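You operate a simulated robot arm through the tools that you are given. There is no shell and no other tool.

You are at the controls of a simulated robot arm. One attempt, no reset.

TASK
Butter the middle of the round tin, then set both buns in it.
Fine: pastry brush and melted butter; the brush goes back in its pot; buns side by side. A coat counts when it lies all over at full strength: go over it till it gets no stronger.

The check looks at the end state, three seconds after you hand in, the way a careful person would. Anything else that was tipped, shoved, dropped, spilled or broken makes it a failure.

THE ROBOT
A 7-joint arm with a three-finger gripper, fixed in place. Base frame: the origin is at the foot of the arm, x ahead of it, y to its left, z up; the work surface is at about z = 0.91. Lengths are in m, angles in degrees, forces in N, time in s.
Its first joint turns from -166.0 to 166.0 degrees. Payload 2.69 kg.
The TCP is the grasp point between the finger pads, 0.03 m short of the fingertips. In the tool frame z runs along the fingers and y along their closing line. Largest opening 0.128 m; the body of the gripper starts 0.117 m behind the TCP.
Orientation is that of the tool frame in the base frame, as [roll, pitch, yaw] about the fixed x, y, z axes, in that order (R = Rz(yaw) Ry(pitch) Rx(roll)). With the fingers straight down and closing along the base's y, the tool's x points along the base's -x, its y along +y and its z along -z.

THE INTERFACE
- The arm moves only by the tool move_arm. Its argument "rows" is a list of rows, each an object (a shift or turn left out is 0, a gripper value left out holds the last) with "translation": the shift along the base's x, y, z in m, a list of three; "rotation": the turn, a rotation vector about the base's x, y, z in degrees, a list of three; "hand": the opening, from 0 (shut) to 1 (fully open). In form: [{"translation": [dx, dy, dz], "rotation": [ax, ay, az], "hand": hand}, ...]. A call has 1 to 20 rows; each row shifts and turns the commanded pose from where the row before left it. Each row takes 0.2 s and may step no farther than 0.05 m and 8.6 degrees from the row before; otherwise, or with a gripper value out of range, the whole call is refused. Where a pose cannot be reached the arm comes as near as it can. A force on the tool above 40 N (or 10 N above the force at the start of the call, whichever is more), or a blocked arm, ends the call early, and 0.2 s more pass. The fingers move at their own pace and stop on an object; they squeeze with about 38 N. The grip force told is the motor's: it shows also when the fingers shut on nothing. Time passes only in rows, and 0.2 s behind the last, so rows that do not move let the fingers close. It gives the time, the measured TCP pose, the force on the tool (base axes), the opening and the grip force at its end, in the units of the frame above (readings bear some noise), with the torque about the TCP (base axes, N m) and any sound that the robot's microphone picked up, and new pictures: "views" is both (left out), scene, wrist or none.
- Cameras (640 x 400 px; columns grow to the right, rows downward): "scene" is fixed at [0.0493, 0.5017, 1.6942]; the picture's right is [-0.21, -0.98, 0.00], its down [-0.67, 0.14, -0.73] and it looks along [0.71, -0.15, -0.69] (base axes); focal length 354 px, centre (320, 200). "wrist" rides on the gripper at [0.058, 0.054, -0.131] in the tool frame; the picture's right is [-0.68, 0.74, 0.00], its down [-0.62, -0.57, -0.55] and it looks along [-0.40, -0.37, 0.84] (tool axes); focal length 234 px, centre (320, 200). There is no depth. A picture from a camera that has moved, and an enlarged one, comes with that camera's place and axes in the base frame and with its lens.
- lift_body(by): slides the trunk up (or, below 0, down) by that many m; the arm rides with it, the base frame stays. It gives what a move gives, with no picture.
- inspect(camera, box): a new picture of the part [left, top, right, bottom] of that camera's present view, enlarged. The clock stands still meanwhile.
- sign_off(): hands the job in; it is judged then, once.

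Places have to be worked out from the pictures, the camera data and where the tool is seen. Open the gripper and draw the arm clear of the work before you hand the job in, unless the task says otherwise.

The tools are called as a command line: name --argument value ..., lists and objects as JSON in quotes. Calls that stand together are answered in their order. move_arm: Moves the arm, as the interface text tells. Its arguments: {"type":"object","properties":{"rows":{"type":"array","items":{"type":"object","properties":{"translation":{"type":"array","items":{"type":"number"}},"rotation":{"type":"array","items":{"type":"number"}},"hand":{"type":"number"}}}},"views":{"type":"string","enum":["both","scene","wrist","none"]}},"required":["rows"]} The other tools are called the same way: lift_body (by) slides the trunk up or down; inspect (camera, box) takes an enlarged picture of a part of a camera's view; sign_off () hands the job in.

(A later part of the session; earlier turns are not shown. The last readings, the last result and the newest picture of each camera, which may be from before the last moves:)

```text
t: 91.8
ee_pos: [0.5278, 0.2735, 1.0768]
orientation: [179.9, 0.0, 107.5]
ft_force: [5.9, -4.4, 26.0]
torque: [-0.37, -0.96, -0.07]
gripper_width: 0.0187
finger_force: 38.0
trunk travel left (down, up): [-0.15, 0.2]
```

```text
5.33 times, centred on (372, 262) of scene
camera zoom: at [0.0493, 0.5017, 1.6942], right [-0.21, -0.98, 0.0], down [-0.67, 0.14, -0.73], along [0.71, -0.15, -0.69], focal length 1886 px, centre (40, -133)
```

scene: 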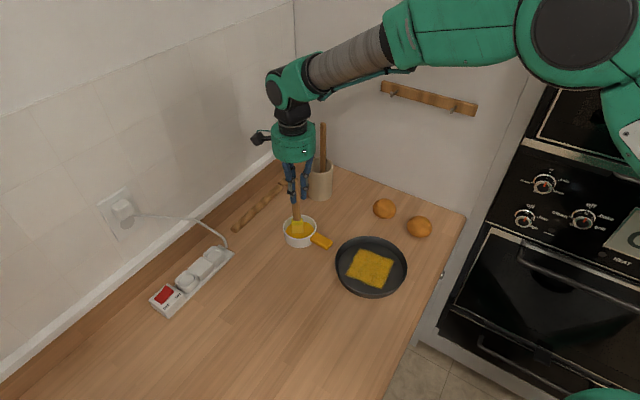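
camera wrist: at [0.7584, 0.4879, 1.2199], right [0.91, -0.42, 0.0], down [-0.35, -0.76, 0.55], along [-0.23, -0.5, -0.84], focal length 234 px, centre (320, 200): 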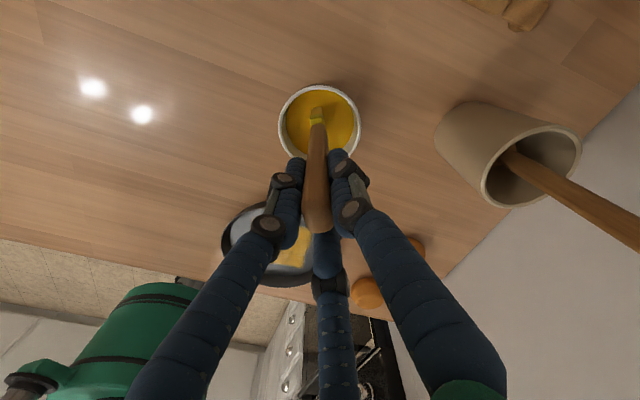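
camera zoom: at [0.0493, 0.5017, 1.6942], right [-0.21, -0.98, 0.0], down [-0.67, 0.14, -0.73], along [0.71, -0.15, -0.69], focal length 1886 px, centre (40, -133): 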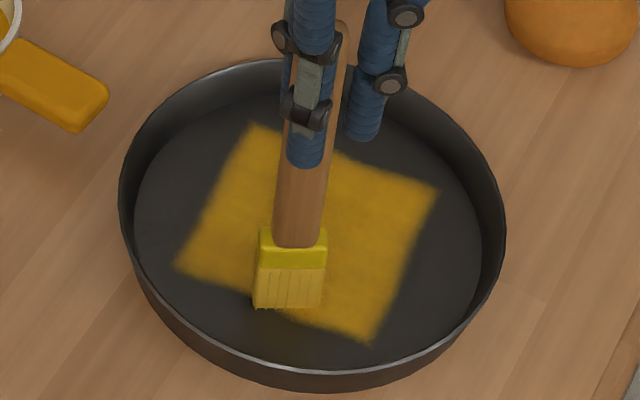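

Force grew to 26 N, so I ease 1 mm and do the remaining two tracks.

move_arm --rows '[{"translation": [0.0066, 0.009, 0.001]}, {"translation": [0.0066, 0.009, 0]}, {"translation": [0.0082, -0.0066, 0]}, {"translation": [0.0082, -0.0066, 0]}, {"translation": [0.0082, -0.0066, 0]}, {"translation": [0.0082, -0.0066, 0]}, {"translation": [0.0082, -0.0066, 0]}, {"translation": [0.0082, -0.0066, 0]}, {"translation": [0.0082, -0.0066, 0]}, {"translation": [0.0082, -0.0066, 0]}, {"translation": [0.0066, 0.009, -0.0004]}, {"translation": [0.0066, 0.009, 0]}, {"translation": [-0.0082, 0.0066, 0]}, {"translation": [-0.0082, 0.0066, 0]}, {"translation": [-0.0082, 0.0066, 0]}, {"translation": [-0.0082, 0.0066, 0]}, {"translation": [-0.0082, 0.0066, 0]}, {"translation": [-0.0082, 0.0066, 0]}, {"translation": [-0.0082, 0.0066, 0]}, {"translation": [-0.0082, 0.0066, 0]}]' --views "both"

inspect --camera "scene" --box '[330, 225, 415, 300]'

inspect --camera "wrist" --box '[240, 40, 420, 220]'

```text
t: 96.0
ee_pos: [0.5556, 0.3075, 1.077]
orientation: [180.0, 0.0, 107.5]
ft_force: [0.1, -0.4, -0.6]
torque: [-0.04, 0.01, -0.01]
gripper_width: 0.0185
finger_force: 37.6
trunk travel left (down, up): [-0.15, 0.2]
camera wrist: at [0.5902, 0.3794, 1.2089], right [0.91, -0.42, 0.0], down [-0.35, -0.76, 0.55], along [-0.23, -0.5, -0.84], focal length 234 px, centre (320, 200)
```

scene: 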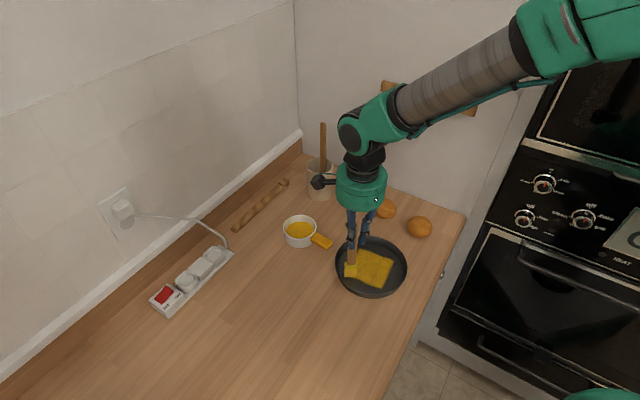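
wrist: 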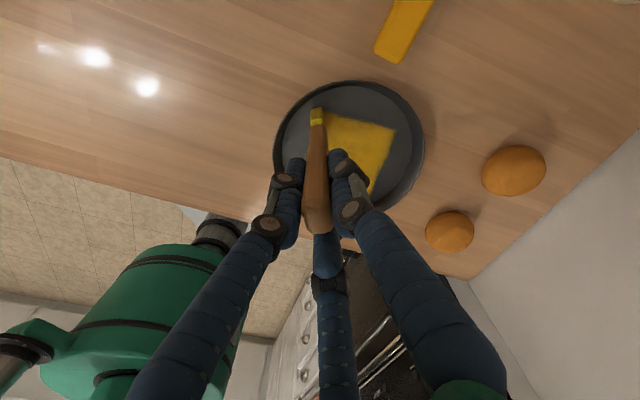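

```text
5.33 times, centred on (372, 262) of scene
camera zoom: at [0.0493, 0.5017, 1.6942], right [-0.21, -0.98, 0.0], down [-0.67, 0.14, -0.73], along [0.71, -0.15, -0.69], focal length 1886 px, centre (40, -133)
```

zoom: 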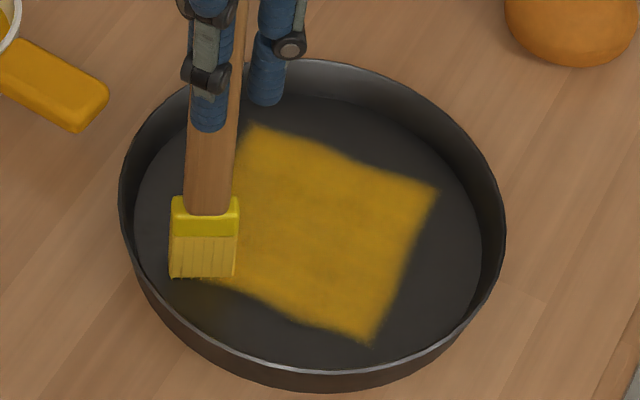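

```text
2.22 times, centred on (330, 130) of wrist
camera zoom: at [0.5902, 0.3794, 1.2089], right [0.91, -0.42, 0.0], down [-0.35, -0.76, 0.55], along [-0.23, -0.5, -0.84], focal length 520 px, centre (298, 356)
```

zoom: 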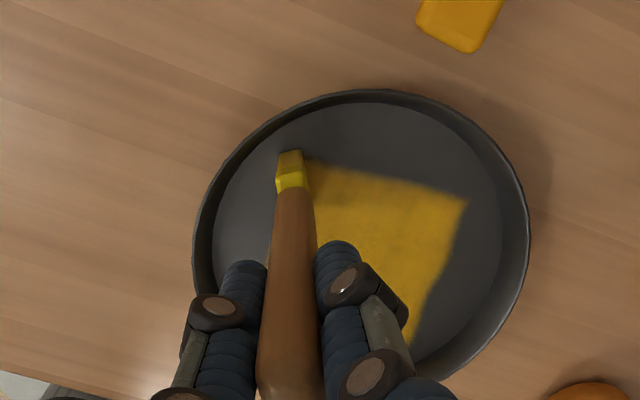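

Before and after look the same: the square holds the same strong tone all over, so it gets no stronger. I lift the brush out to carrying height and take a last clear look at the coat.

move_arm --rows '[{"translation": [0, 0, 0.01]}, {"translation": [0, 0, 0.03]}, {"translation": [0, 0, 0.04]}, {"translation": [0.02, 0.005, 0.045]}, {"translation": [0.03, 0.01, 0.045]}, {"translation": [0.03, 0.01, 0.038]}, {"translation": [0, 0, 0]}]' --views "both"

inspect --camera "scene" --box '[330, 225, 415, 300]'

inspect --camera "scene" --box '[230, 130, 470, 310]'

```text
refused: row 5 steps farther than a row can; nothing moved
```

```text
5.33 times, centred on (372, 262) of scene
camera zoom: at [0.0493, 0.5017, 1.6942], right [-0.21, -0.98, 0.0], down [-0.67, 0.14, -0.73], along [0.71, -0.15, -0.69], focal length 1886 px, centre (40, -133)
```

zoom: 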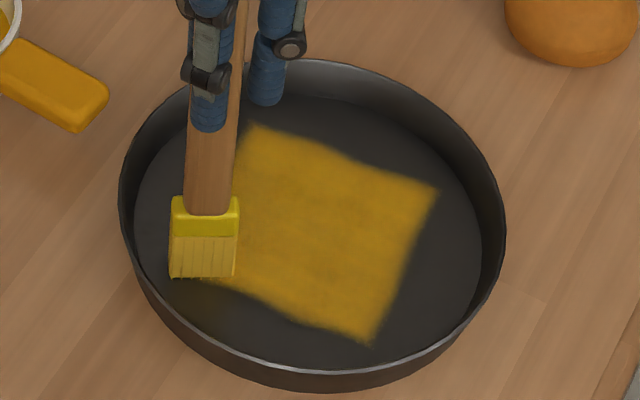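

```text
2.22 times, centred on (350, 220) of scene
camera zoom: at [0.0493, 0.5017, 1.6942], right [-0.21, -0.98, 0.0], down [-0.67, 0.14, -0.73], along [0.71, -0.15, -0.69], focal length 786 px, centre (253, 156)
```

zoom: 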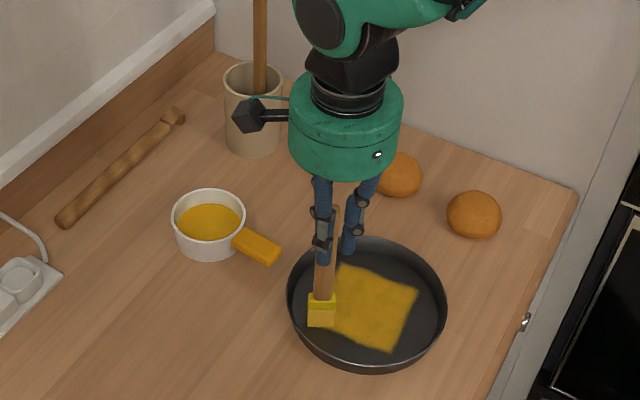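

One row was too long a step, so nothing moved. I repeat the lift with smaller steps.

move_arm --rows '[{"translation": [0, 0, 0.01]}, {"translation": [0, 0, 0.03]}, {"translation": [0, 0, 0.04]}, {"translation": [0, 0, 0.04]}, {"translation": [0.02, 0.005, 0.035]}, {"translation": [0.03, 0.01, 0.03]}, {"translation": [0.03, 0.01, 0.023]}, {"translation": [0, 0, 0]}]' --views "both"

inspect --camera "scene" --box '[330, 225, 415, 300]'

inspect --camera "scene" --box '[270, 60, 390, 210]'

```text
t: 97.8
ee_pos: [0.6375, 0.3331, 1.2849]
orientation: [-180.0, 0.1, 107.6]
ft_force: [0.5, 0.5, -0.7]
torque: [-0.04, 0.03, 0.03]
gripper_width: 0.0185
finger_force: 37.9
trunk travel left (down, up): [-0.15, 0.2]
camera wrist: at [0.671, 0.4052, 1.4175], right [0.91, -0.42, 0.0], down [-0.35, -0.76, 0.55], along [-0.23, -0.5, -0.84], focal length 234 px, centre (320, 200)
```

scene: 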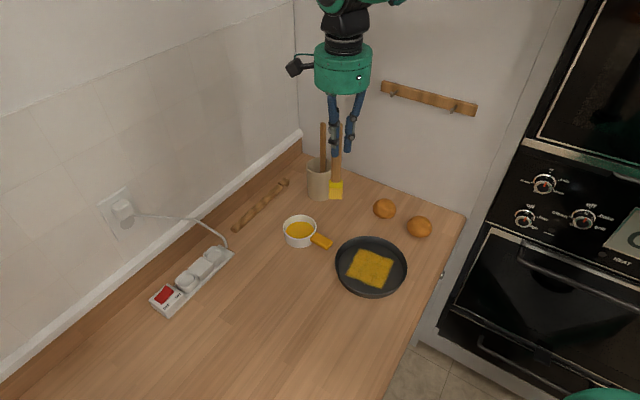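
wrist: 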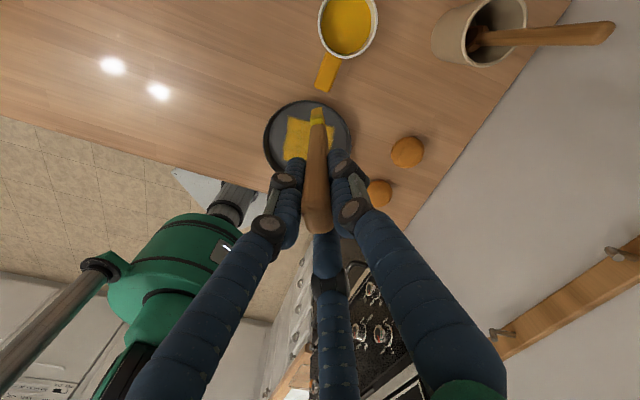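

```text
5.33 times, centred on (372, 262) of scene
camera zoom: at [0.0493, 0.5017, 1.6942], right [-0.21, -0.98, 0.0], down [-0.67, 0.14, -0.73], along [0.71, -0.15, -0.69], focal length 1886 px, centre (40, -133)
```

zoom: 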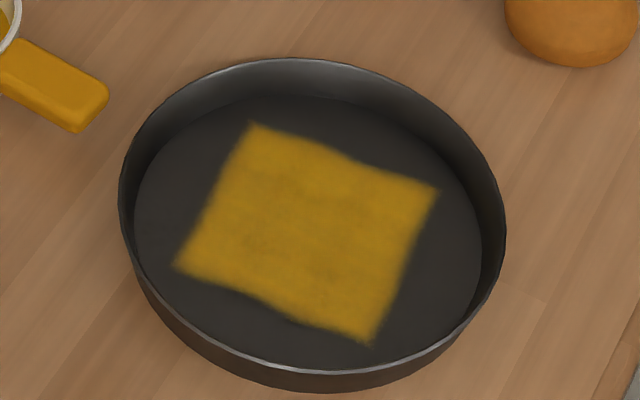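

```text
2.67 times, centred on (330, 135) of scene
camera zoom: at [0.0493, 0.5017, 1.6942], right [-0.21, -0.98, 0.0], down [-0.67, 0.14, -0.73], along [0.71, -0.15, -0.69], focal length 943 px, centre (293, 373)
```

zoom: 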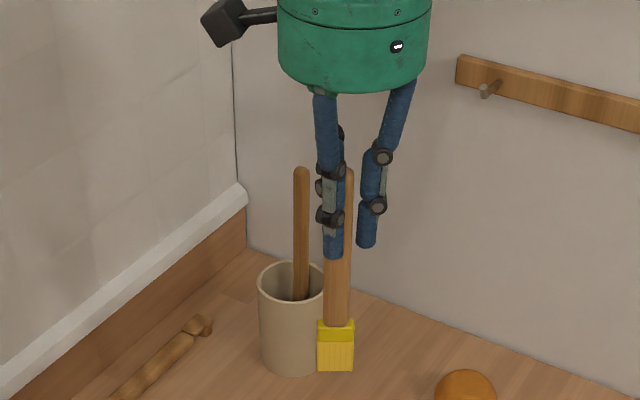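

The coat is even all over. Now I carry the brush at height back over the pot to its old spot (0.8816, 0.331) and check alignment.

move_arm --rows '[{"translation": [0.035, 0, 0.005]}, {"translation": [0.042, -0.0005, 0]}, {"translation": [0.042, -0.0005, 0]}, {"translation": [0.042, -0.0005, 0]}, {"translation": [0.042, -0.0005, 0]}, {"translation": [0.03, 0, 0]}, {"translation": [0.011, 0, 0]}, {"translation": [0, 0, 0]}]' --views "both"

inspect --camera "wrist" --box '[240, 40, 420, 240]'

inspect --camera "scene" --box '[270, 60, 390, 210]'

```text
t: 99.6
ee_pos: [0.88, 0.3304, 1.2919]
orientation: [180.0, 0.0, 107.5]
ft_force: [0.3, 0.1, -0.4]
torque: [-0.01, -0.01, 0.0]
gripper_width: 0.0188
finger_force: 37.9
trunk travel left (down, up): [-0.15, 0.2]
camera wrist: at [0.9144, 0.4028, 1.4231], right [0.91, -0.42, 0.0], down [-0.35, -0.76, 0.55], along [-0.23, -0.5, -0.84], focal length 234 px, centre (320, 200)
```

scene: 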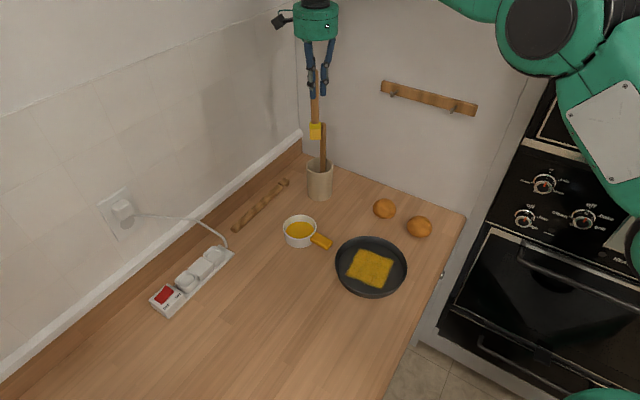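
wrist: 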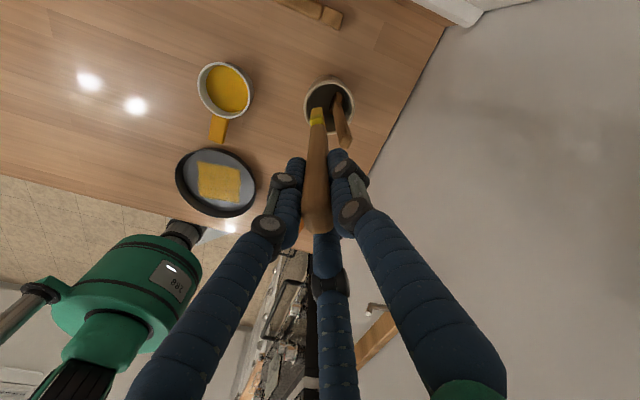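

```text
2.00 times, centred on (330, 140) of wrist
camera zoom: at [0.9144, 0.4028, 1.4231], right [0.91, -0.42, 0.0], down [-0.35, -0.76, 0.55], along [-0.23, -0.5, -0.84], focal length 468 px, centre (300, 320)
```

zoom: 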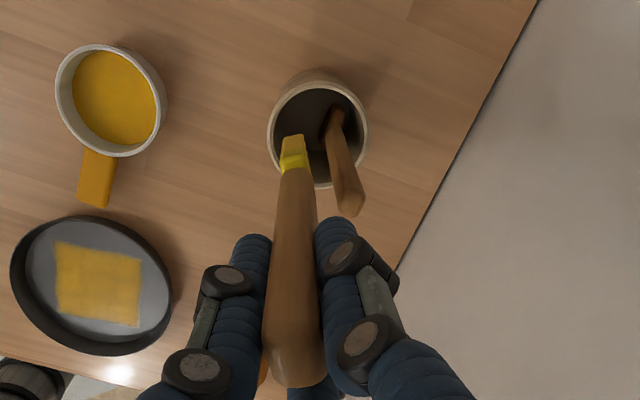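

```text
2.67 times, centred on (330, 135) of scene
camera zoom: at [0.0493, 0.5017, 1.6942], right [-0.21, -0.98, 0.0], down [-0.67, 0.14, -0.73], along [0.71, -0.15, -0.69], focal length 943 px, centre (293, 373)
```

zoom: 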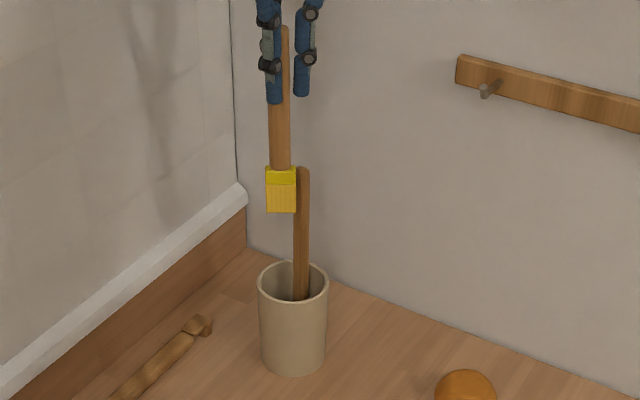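

Aligned nearly as when I took it out; the head sits about 3 mm too far toward the pot's wall, so I shift (+0.005, -0.0035) and lower until the tip is just above the rim to check.

move_arm --rows '[{"translation": [0.005, -0.0035, -0.02]}, {"translation": [0, 0, -0.025]}, {"translation": [0, 0, -0.025]}, {"translation": [0, 0, -0.015]}, {"translation": [0, 0, 0]}]' --views "both"

inspect --camera "wrist" --box '[240, 40, 420, 240]'

inspect --camera "scene" --box '[270, 90, 370, 210]'

```text
t: 100.8
ee_pos: [0.885, 0.3265, 1.2054]
orientation: [180.0, 0.0, 107.6]
ft_force: [-0.1, -0.7, -0.7]
torque: [-0.01, 0.04, 0.02]
gripper_width: 0.0185
finger_force: 37.9
trunk travel left (down, up): [-0.15, 0.2]
camera wrist: at [0.9195, 0.3996, 1.3364], right [0.91, -0.42, 0.0], down [-0.35, -0.76, 0.55], along [-0.23, -0.5, -0.84], focal length 234 px, centre (320, 200)
```

scene: 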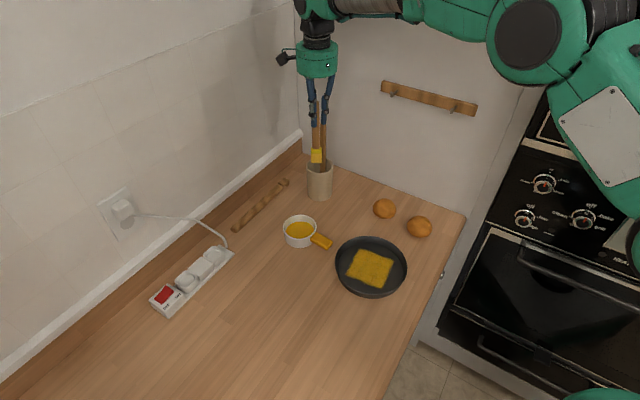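
wrist: 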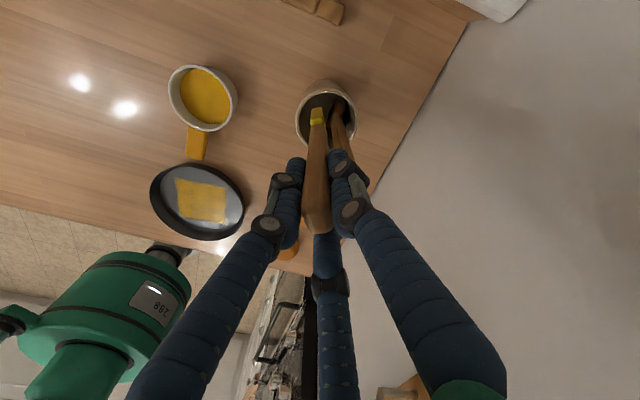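

```text
2.00 times, centred on (330, 140) of wrist
camera zoom: at [0.9195, 0.3996, 1.3364], right [0.91, -0.42, 0.0], down [-0.35, -0.76, 0.55], along [-0.23, -0.5, -0.84], focal length 468 px, centre (300, 320)
```

zoom: 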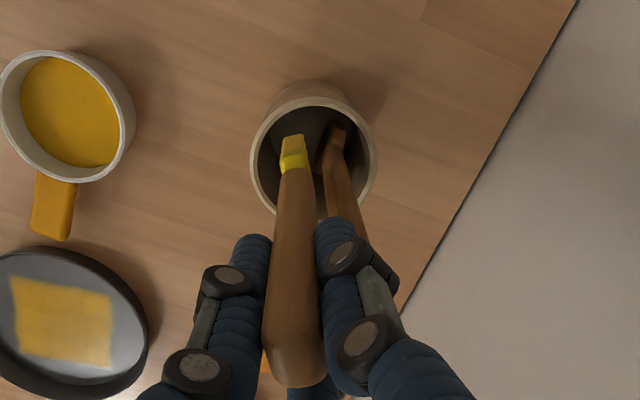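

```text
3.33 times, centred on (320, 150) of scene
camera zoom: at [0.0493, 0.5017, 1.6942], right [-0.21, -0.98, 0.0], down [-0.67, 0.14, -0.73], along [0.71, -0.15, -0.69], focal length 1178 px, centre (320, 367)
```

zoom: 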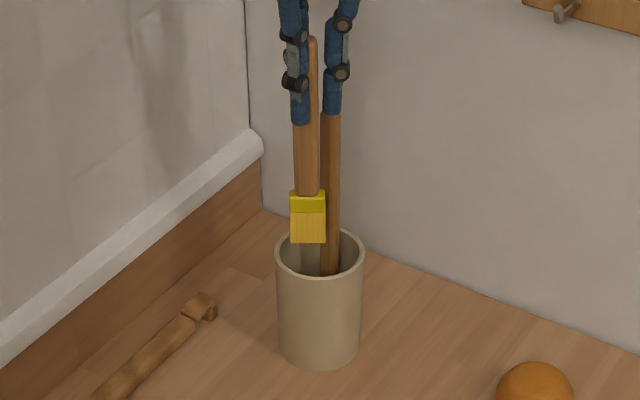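

The tip is inside the rim's outline and clear of the spatula. I lower it into the pot down to a few mm above where it stood.

move_arm --rows '[{"translation": [0, 0, -0.015]}, {"translation": [0, 0, -0.02]}, {"translation": [0, 0, -0.02]}, {"translation": [0, 0, -0.02]}, {"translation": [0, 0, -0.02]}, {"translation": [0, 0, -0.015]}, {"translation": [0, 0, -0.008]}, {"translation": [0, 0, 0]}]' --views "both"

inspect --camera "scene" --box '[270, 90, 370, 210]'

inspect --camera "wrist" --box '[240, 40, 420, 240]'

```text
t: 102.6
ee_pos: [0.885, 0.3281, 1.0877]
orientation: [-180.0, 0.0, 107.5]
ft_force: [-0.1, 0.1, -0.1]
torque: [0.01, -0.01, 0.03]
gripper_width: 0.0184
finger_force: 37.2
trunk travel left (down, up): [-0.15, 0.2]
camera wrist: at [0.9194, 0.4002, 1.2194], right [0.91, -0.42, 0.0], down [-0.35, -0.76, 0.55], along [-0.23, -0.5, -0.84], focal length 234 px, centre (320, 200)
```

scene: 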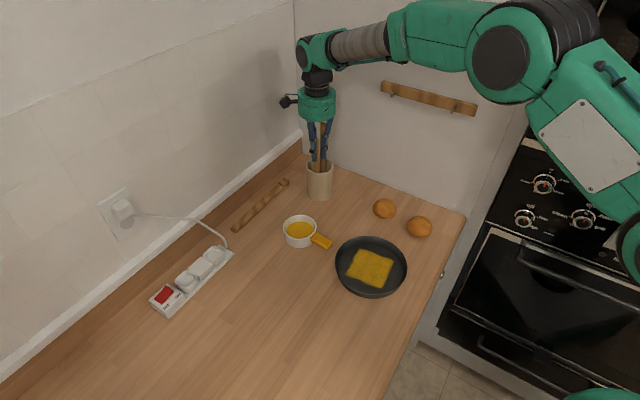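
wrist: 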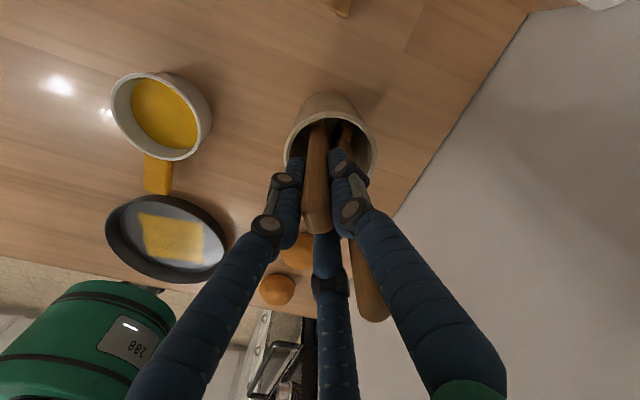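

```text
3.33 times, centred on (320, 150) of scene
camera zoom: at [0.0493, 0.5017, 1.6942], right [-0.21, -0.98, 0.0], down [-0.67, 0.14, -0.73], along [0.71, -0.15, -0.69], focal length 1178 px, centre (320, 367)
```

zoom: 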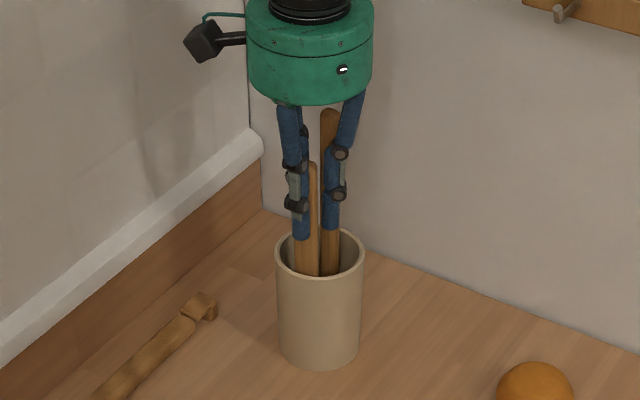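

```text
2.00 times, centred on (330, 140) of wrist
camera zoom: at [0.9194, 0.4002, 1.2194], right [0.91, -0.42, 0.0], down [-0.35, -0.76, 0.55], along [-0.23, -0.5, -0.84], focal length 468 px, centre (300, 320)
```

zoom: 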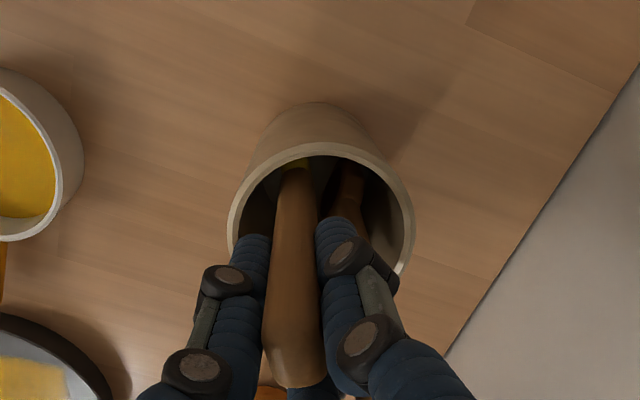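

It slid in without touching. I lower 2 mm at a time until it stands on the pot's floor.

move_arm --rows '[{"translation": [0, 0, -0.002]}, {"translation": [0, 0, -0.002]}, {"translation": [0, 0, -0.002]}, {"translation": [0, 0, 0]}]' --views "none"

```text
t: 103.6
ee_pos: [0.8852, 0.3286, 1.0823]
orientation: [-180.0, -0.1, 107.5]
ft_force: [0.0, -0.5, -0.5]
torque: [-0.01, 0.01, -0.02]
gripper_width: 0.0188
finger_force: 38.0
trunk travel left (down, up): [-0.15, 0.2]
```

No contact yet; 2 mm steps on.

move_arm --rows '[{"translation": [0, 0, -0.002]}, {"translation": [0, 0, -0.002]}, {"translation": [0, 0, 0]}]' --views "none"

```text
t: 104.4
ee_pos: [0.8841, 0.3283, 1.0772]
orientation: [-179.9, 0.0, 107.4]
ft_force: [-0.4, 0.4, 1.0]
torque: [0.06, 0.02, 0.0]
gripper_width: 0.0185
finger_force: 37.8
trunk travel left (down, up): [-0.15, 0.2]
```

A first hint of load (1 N). One more millimetre to confirm.

move_arm --rows '[{"translation": [0, 0, -0.001]}, {"translation": [0, 0, 0]}]' --views "none"

```text
t: 105.0
ee_pos: [0.8844, 0.3291, 1.0779]
orientation: [-179.9, 0.0, 107.5]
ft_force: [-0.6, -1.5, 5.4]
torque: [-0.15, 0.01, -0.02]
gripper_width: 0.0184
finger_force: 38.5
trunk travel left (down, up): [-0.15, 0.2]
```

It stands on the floor (5 N). I open gradually and watch the brush and spatula.

move_arm --rows '[{"hand": 0.2}, {"hand": 0.3}, {"hand": 0.45}, {"hand": 0.45}]' --views "both"

inspect --camera "scene" --box '[270, 90, 370, 210]'

inspect --camera "wrist" --box '[200, 60, 460, 360]'

```text
t: 106.0
ee_pos: [0.8847, 0.3288, 1.0763]
orientation: [-180.0, 0.0, 107.6]
ft_force: [-0.4, -0.2, 0.2]
torque: [-0.01, -0.02, 0.0]
gripper_width: 0.0577
finger_force: 0.0
trunk travel left (down, up): [-0.15, 0.2]
camera wrist: at [0.9187, 0.4008, 1.2078], right [0.91, -0.42, 0.0], down [-0.35, -0.76, 0.55], along [-0.23, -0.5, -0.84], focal length 234 px, centre (320, 200)
```

scene: 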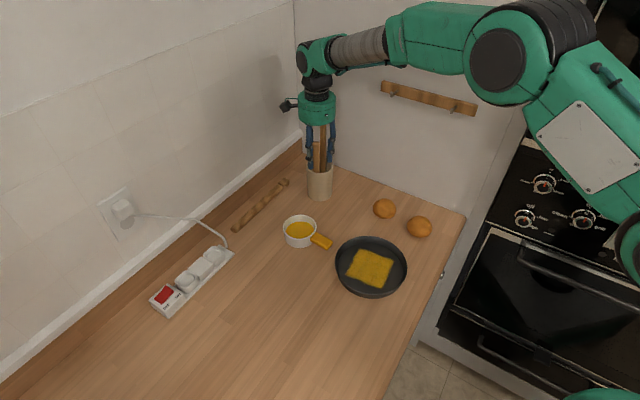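
wrist: 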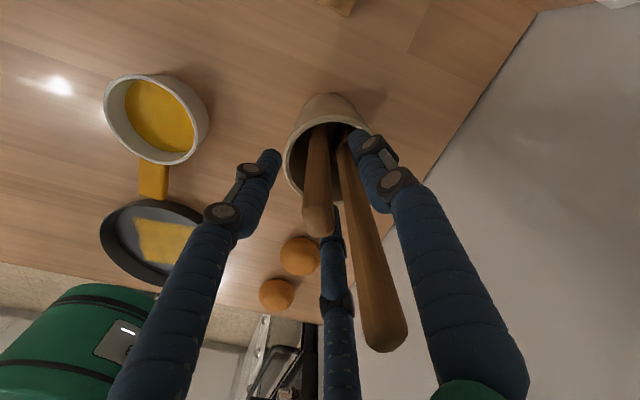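

```text
3.33 times, centred on (320, 150) of scene
camera zoom: at [0.0493, 0.5017, 1.6942], right [-0.21, -0.98, 0.0], down [-0.67, 0.14, -0.73], along [0.71, -0.15, -0.69], focal length 1178 px, centre (320, 367)
```

zoom: 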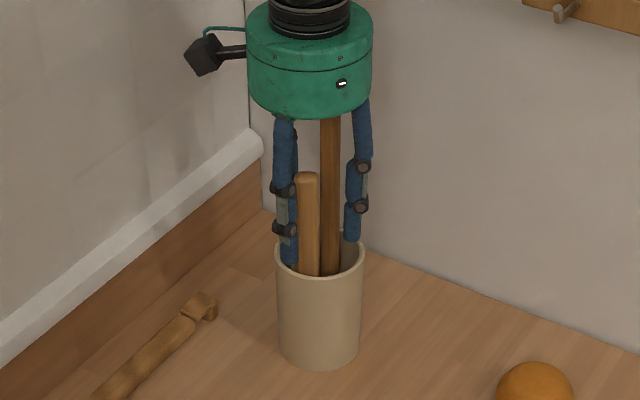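

```text
1.33 times, centred on (330, 210) of wrist
camera zoom: at [0.9187, 0.4008, 1.2078], right [0.91, -0.42, 0.0], down [-0.35, -0.76, 0.55], along [-0.23, -0.5, -0.84], focal length 312 px, centre (307, 187)
```

zoom: 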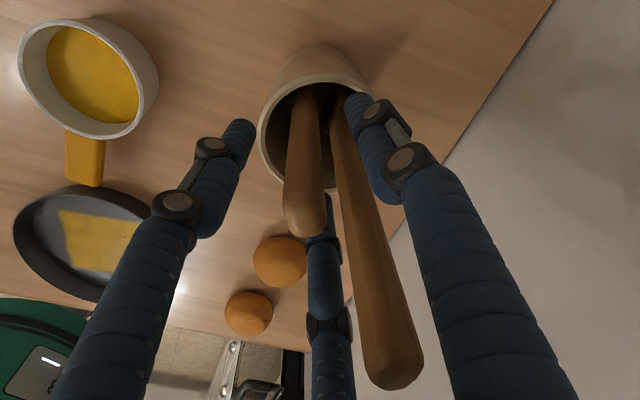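

The brush is released and stands in the pot. I open fully and rise straight up.

move_arm --rows '[{"hand": 0.8}, {"hand": 1}, {"hand": 1}, {"translation": [0, 0, 0.015]}, {"translation": [0, 0, 0.03]}, {"translation": [0, 0, 0.04]}, {"translation": [0, 0, 0.045]}, {"translation": [0, 0, 0.045]}, {"translation": [0, 0, 0.045]}, {"translation": [0, 0, 0]}]' --views "both"

inspect --camera "scene" --box '[270, 90, 370, 210]'

inspect --camera "wrist" --box '[150, 40, 400, 260]'

```text
t: 108.2
ee_pos: [0.8842, 0.3255, 1.2966]
orientation: [-179.9, 0.1, 107.4]
ft_force: [0.5, -0.6, 0.3]
torque: [0.04, -0.03, 0.01]
gripper_width: 0.1278
finger_force: 0.0
trunk travel left (down, up): [-0.15, 0.2]
camera wrist: at [0.9189, 0.3983, 1.428], right [0.91, -0.42, 0.0], down [-0.35, -0.76, 0.55], along [-0.23, -0.5, -0.84], focal length 234 px, centre (320, 200)
```

scene: 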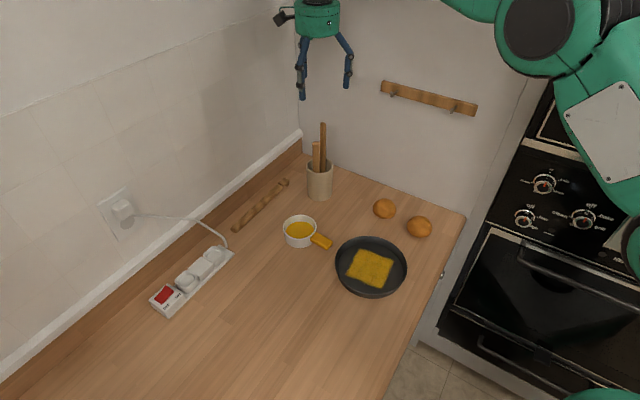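
wrist: 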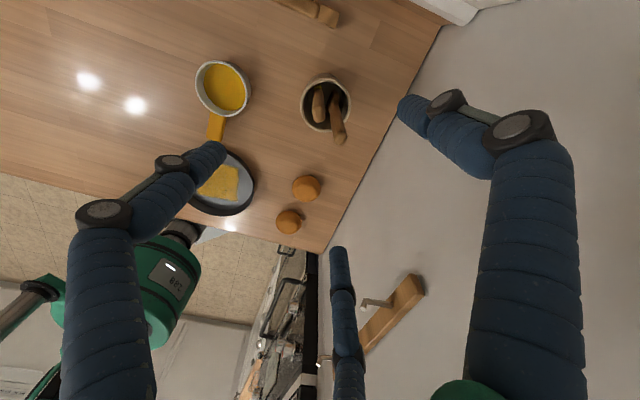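

```text
3.33 times, centred on (320, 150) of scene
camera zoom: at [0.0493, 0.5017, 1.6942], right [-0.21, -0.98, 0.0], down [-0.67, 0.14, -0.73], along [0.71, -0.15, -0.69], focal length 1178 px, centre (320, 367)
```

zoom: 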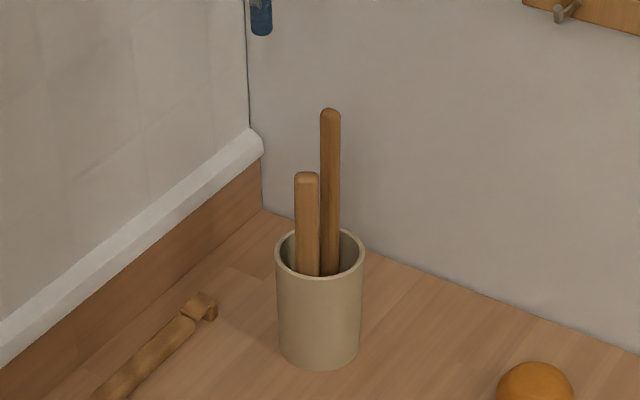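

```text
1.82 times, centred on (275, 150) of wrist
camera zoom: at [0.9189, 0.3983, 1.428], right [0.91, -0.42, 0.0], down [-0.35, -0.76, 0.55], along [-0.23, -0.5, -0.84], focal length 426 px, centre (402, 291)
```

zoom: 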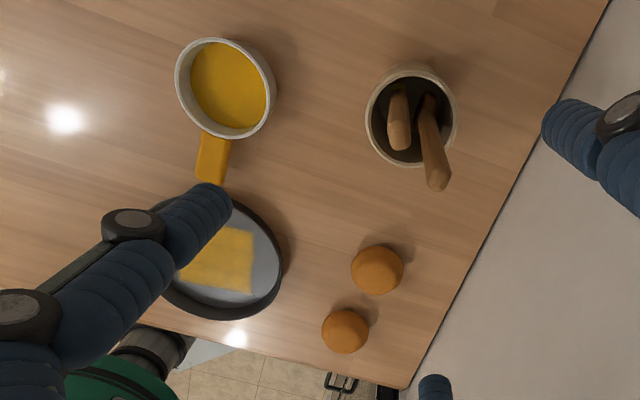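

Brush and spatula stand in the pot, everything else is in place. Now the buns: I judge them at about A (0.762, 0.149) and B (0.669, 0.075), some 7 cm wide. I go above bun A, open, and look closer.

move_arm --rows '[{"translation": [-0.025, -0.036, 0]}, {"translation": [-0.025, -0.036, 0]}, {"translation": [-0.025, -0.036, 0]}, {"translation": [-0.025, -0.036, 0]}, {"translation": [-0.022, -0.034, -0.02]}, {"translation": [0, 0, -0.04]}, {"translation": [0, 0, -0.04]}, {"translation": [0, 0, -0.03]}, {"translation": [0, 0, 0]}]' --views "both"

inspect --camera "wrist" --box '[200, 60, 460, 260]'

inspect --camera "scene" --box '[340, 160, 460, 260]'

```text
t: 110.2
ee_pos: [0.7636, 0.1494, 1.1647]
orientation: [180.0, -0.1, 107.6]
ft_force: [0.0, 0.2, 0.2]
torque: [0.0, 0.01, 0.0]
gripper_width: 0.128
finger_force: 0.1
trunk travel left (down, up): [-0.15, 0.2]
camera wrist: at [0.7976, 0.221, 1.2972], right [0.91, -0.42, 0.0], down [-0.35, -0.76, 0.55], along [-0.23, -0.5, -0.84], focal length 234 px, centre (320, 200)
```

scene: 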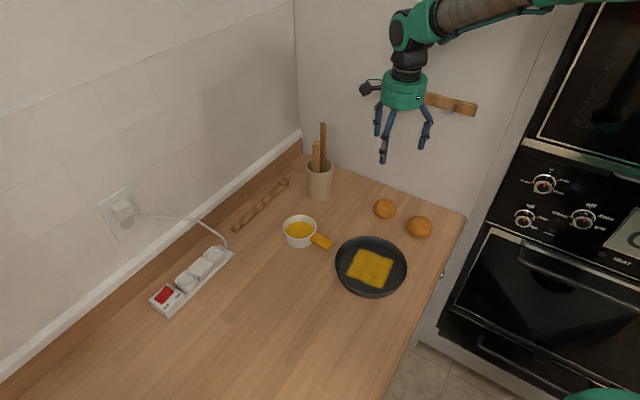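
wrist: 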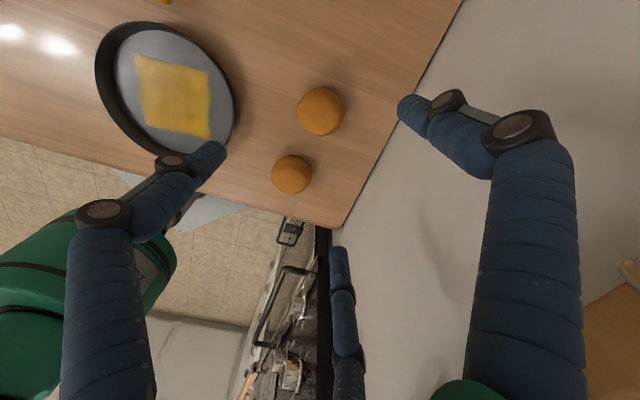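

```text
2.00 times, centred on (330, 160) of wrist
camera zoom: at [0.7976, 0.221, 1.2972], right [0.91, -0.42, 0.0], down [-0.35, -0.76, 0.55], along [-0.23, -0.5, -0.84], focal length 468 px, centre (300, 280)
```

zoom: 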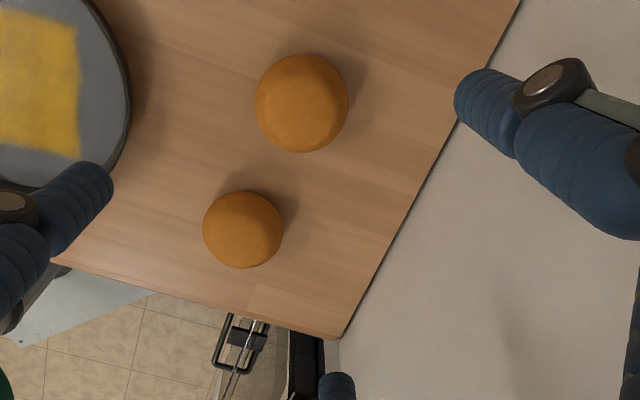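

```text
4.00 times, centred on (400, 210) of scene
camera zoom: at [0.0493, 0.5017, 1.6942], right [-0.21, -0.98, 0.0], down [-0.67, 0.14, -0.73], along [0.71, -0.15, -0.69], focal length 1414 px, centre (0, 160)
```

zoom: 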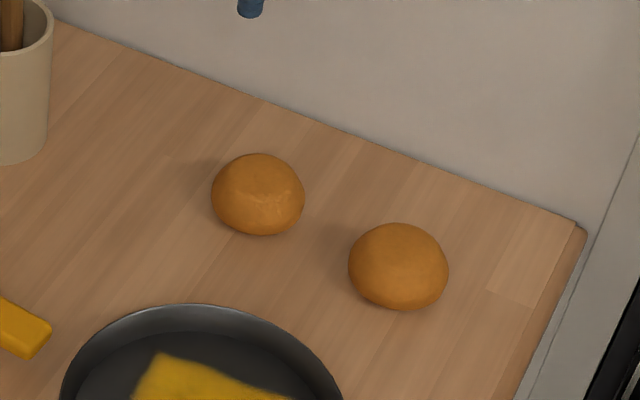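

Bun A (about 7 cm wide, widest at z≈0.935) lies right on the tool axis at about (0.765, 0.149). I descend with open fingers to TCP z≈0.953 and check before closing.

move_arm --rows '[{"translation": [0.001, -0.0005, -0.03]}, {"translation": [0, 0, -0.04]}, {"translation": [0, 0, -0.04]}, {"translation": [0, 0, -0.04]}, {"translation": [0, 0, -0.035]}, {"translation": [0, 0, -0.02]}, {"translation": [0, 0, -0.009]}, {"translation": [0, 0, 0]}]' --views "both"

inspect --camera "scene" --box '[340, 140, 460, 260]'

inspect --camera "wrist" --box '[180, 60, 460, 320]'

```text
t: 112.0
ee_pos: [0.7646, 0.1512, 0.9511]
orientation: [180.0, 0.0, 107.5]
ft_force: [0.4, -0.7, -1.0]
torque: [-0.02, -0.03, -0.01]
gripper_width: 0.1278
finger_force: 0.0
trunk travel left (down, up): [-0.15, 0.2]
camera wrist: at [0.7989, 0.222, 1.0827], right [0.91, -0.42, 0.0], down [-0.35, -0.76, 0.55], along [-0.23, -0.5, -0.84], focal length 234 px, centre (320, 200)
```

scene: 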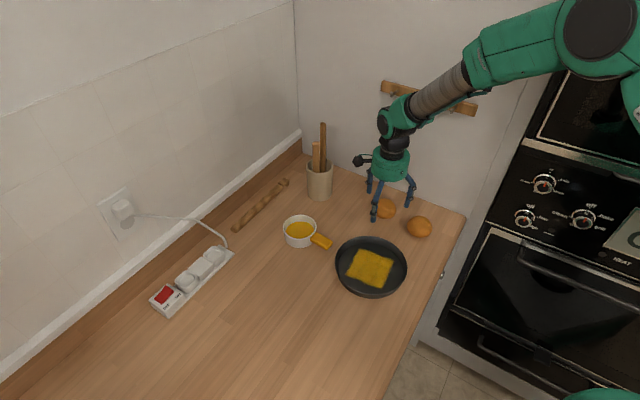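
wrist: 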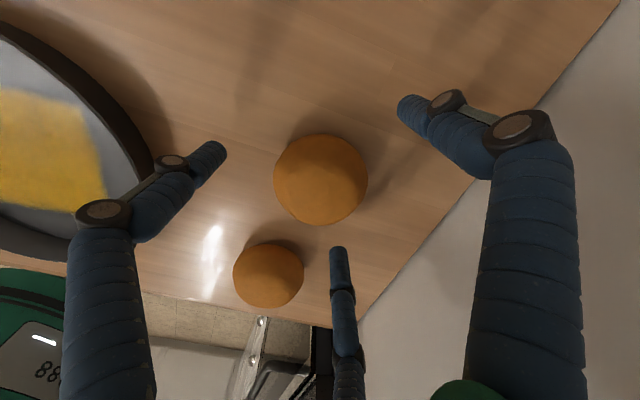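

```text
3.33 times, centred on (400, 200) of scene
camera zoom: at [0.0493, 0.5017, 1.6942], right [-0.21, -0.98, 0.0], down [-0.67, 0.14, -0.73], along [0.71, -0.15, -0.69], focal length 1178 px, centre (53, 200)
```

zoom: 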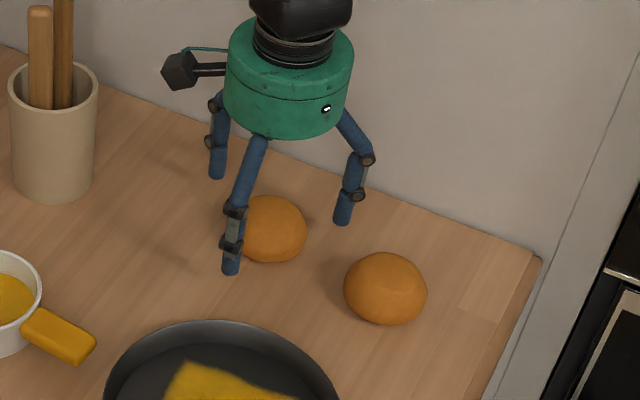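

```text
1.54 times, centred on (320, 190) of wrist
camera zoom: at [0.7989, 0.222, 1.0827], right [0.91, -0.42, 0.0], down [-0.35, -0.76, 0.55], along [-0.23, -0.5, -0.84], focal length 360 px, centre (320, 215)
```

zoom: 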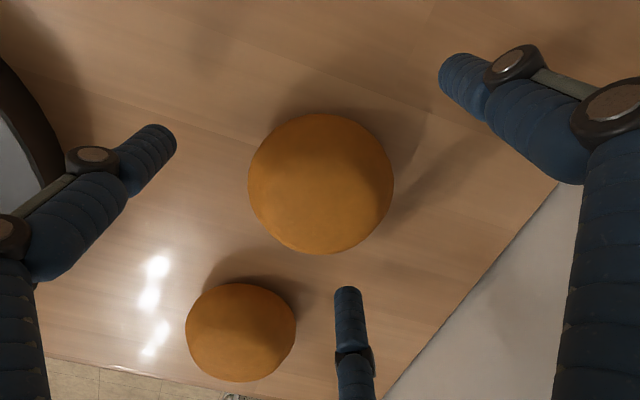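

Bun A is centred between the three open fingers. I close gradually on it.

move_arm --rows '[{"hand": 0.8}, {"hand": 0.65}, {"hand": 0.5}, {"hand": 0.42}, {"hand": 0.42}, {"hand": 0.42}]' --views "both"

inspect --camera "scene" --box '[340, 140, 460, 260]'

inspect --camera "wrist" --box '[180, 60, 460, 320]'

```text
t: 113.4
ee_pos: [0.7641, 0.1508, 0.9522]
orientation: [179.9, 0.0, 107.5]
ft_force: [0.1, -0.4, 0.6]
torque: [0.02, -0.08, 0.0]
gripper_width: 0.0687
finger_force: 38.0
trunk travel left (down, up): [-0.15, 0.2]
camera wrist: at [0.799, 0.222, 1.0831], right [0.91, -0.42, 0.0], down [-0.35, -0.76, 0.55], along [-0.23, -0.5, -0.84], focal length 234 px, centre (320, 200)
```

scene: 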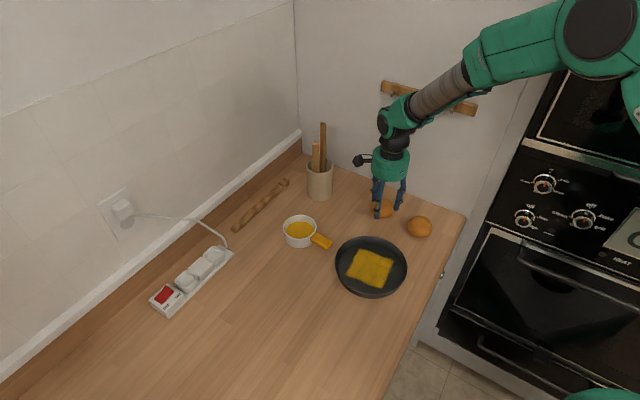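
wrist: 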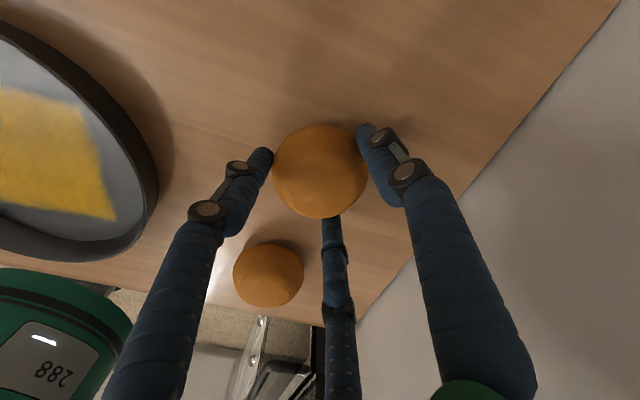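

```text
3.33 times, centred on (400, 200) of scene
camera zoom: at [0.0493, 0.5017, 1.6942], right [-0.21, -0.98, 0.0], down [-0.67, 0.14, -0.73], along [0.71, -0.15, -0.69], focal length 1178 px, centre (53, 200)
```

zoom: 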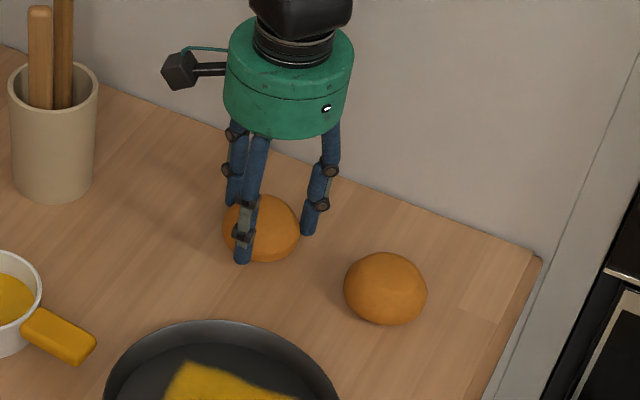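

```text
1.54 times, centred on (320, 190) of wrist
camera zoom: at [0.799, 0.222, 1.0831], right [0.91, -0.42, 0.0], down [-0.35, -0.76, 0.55], along [-0.23, -0.5, -0.84], focal length 360 px, centre (320, 215)
```

zoom: 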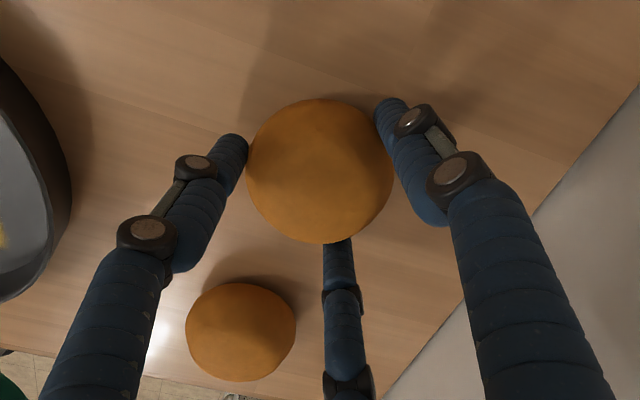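

Held (opening 0.069 m, 38 N). I lift it straight up a good way and check the hold.

move_arm --rows '[{"translation": [0, 0, 0.01]}, {"translation": [0, 0, 0.02]}, {"translation": [0, 0, 0.03]}, {"translation": [0, 0, 0.04]}, {"translation": [0, 0, 0.04]}, {"translation": [0, 0, 0]}]' --views "both"

inspect --camera "scene" --box '[340, 110, 460, 260]'

inspect --camera "wrist" --box '[180, 60, 460, 320]'

```text
t: 114.8
ee_pos: [0.7633, 0.1507, 1.0911]
orientation: [179.9, 0.0, 107.5]
ft_force: [0.0, -0.5, 0.3]
torque: [0.0, -0.05, 0.02]
gripper_width: 0.0692
finger_force: 37.9
trunk travel left (down, up): [-0.15, 0.2]
camera wrist: at [0.7985, 0.2228, 1.2229], right [0.91, -0.42, 0.0], down [-0.35, -0.76, 0.55], along [-0.23, -0.5, -0.84], focal length 234 px, centre (320, 200)
```

scene: 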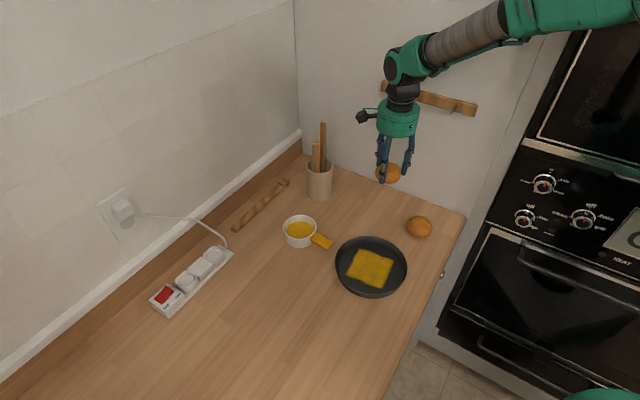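
wrist: 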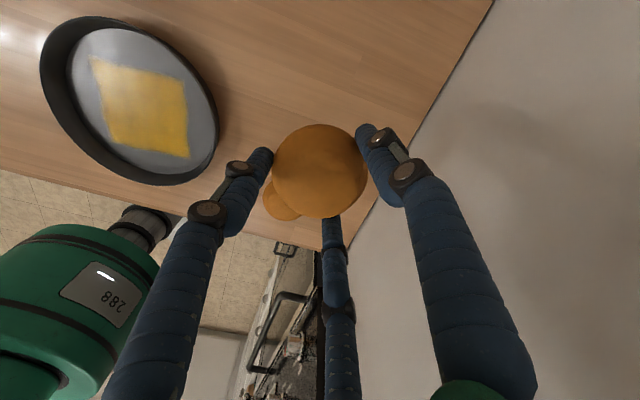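

```text
2.67 times, centred on (400, 185) of scene
camera zoom: at [0.0493, 0.5017, 1.6942], right [-0.21, -0.98, 0.0], down [-0.67, 0.14, -0.73], along [0.71, -0.15, -0.69], focal length 943 px, centre (107, 240)
```

zoom: 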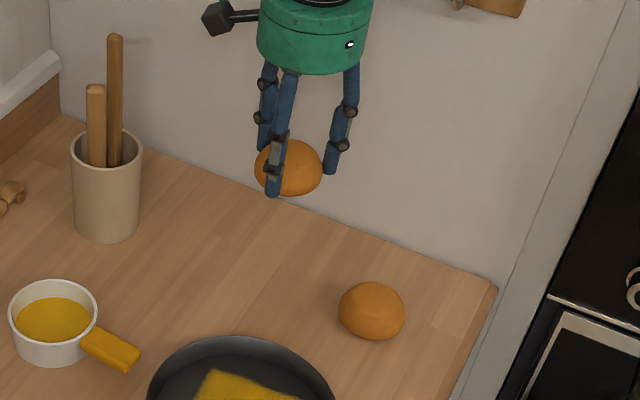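

```text
1.54 times, centred on (320, 190) of wrist
camera zoom: at [0.7985, 0.2228, 1.2229], right [0.91, -0.42, 0.0], down [-0.35, -0.76, 0.55], along [-0.23, -0.5, -0.84], focal length 360 px, centre (320, 215)
```

zoom: 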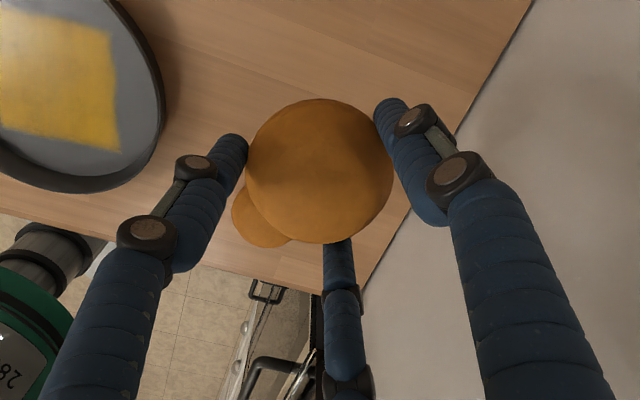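

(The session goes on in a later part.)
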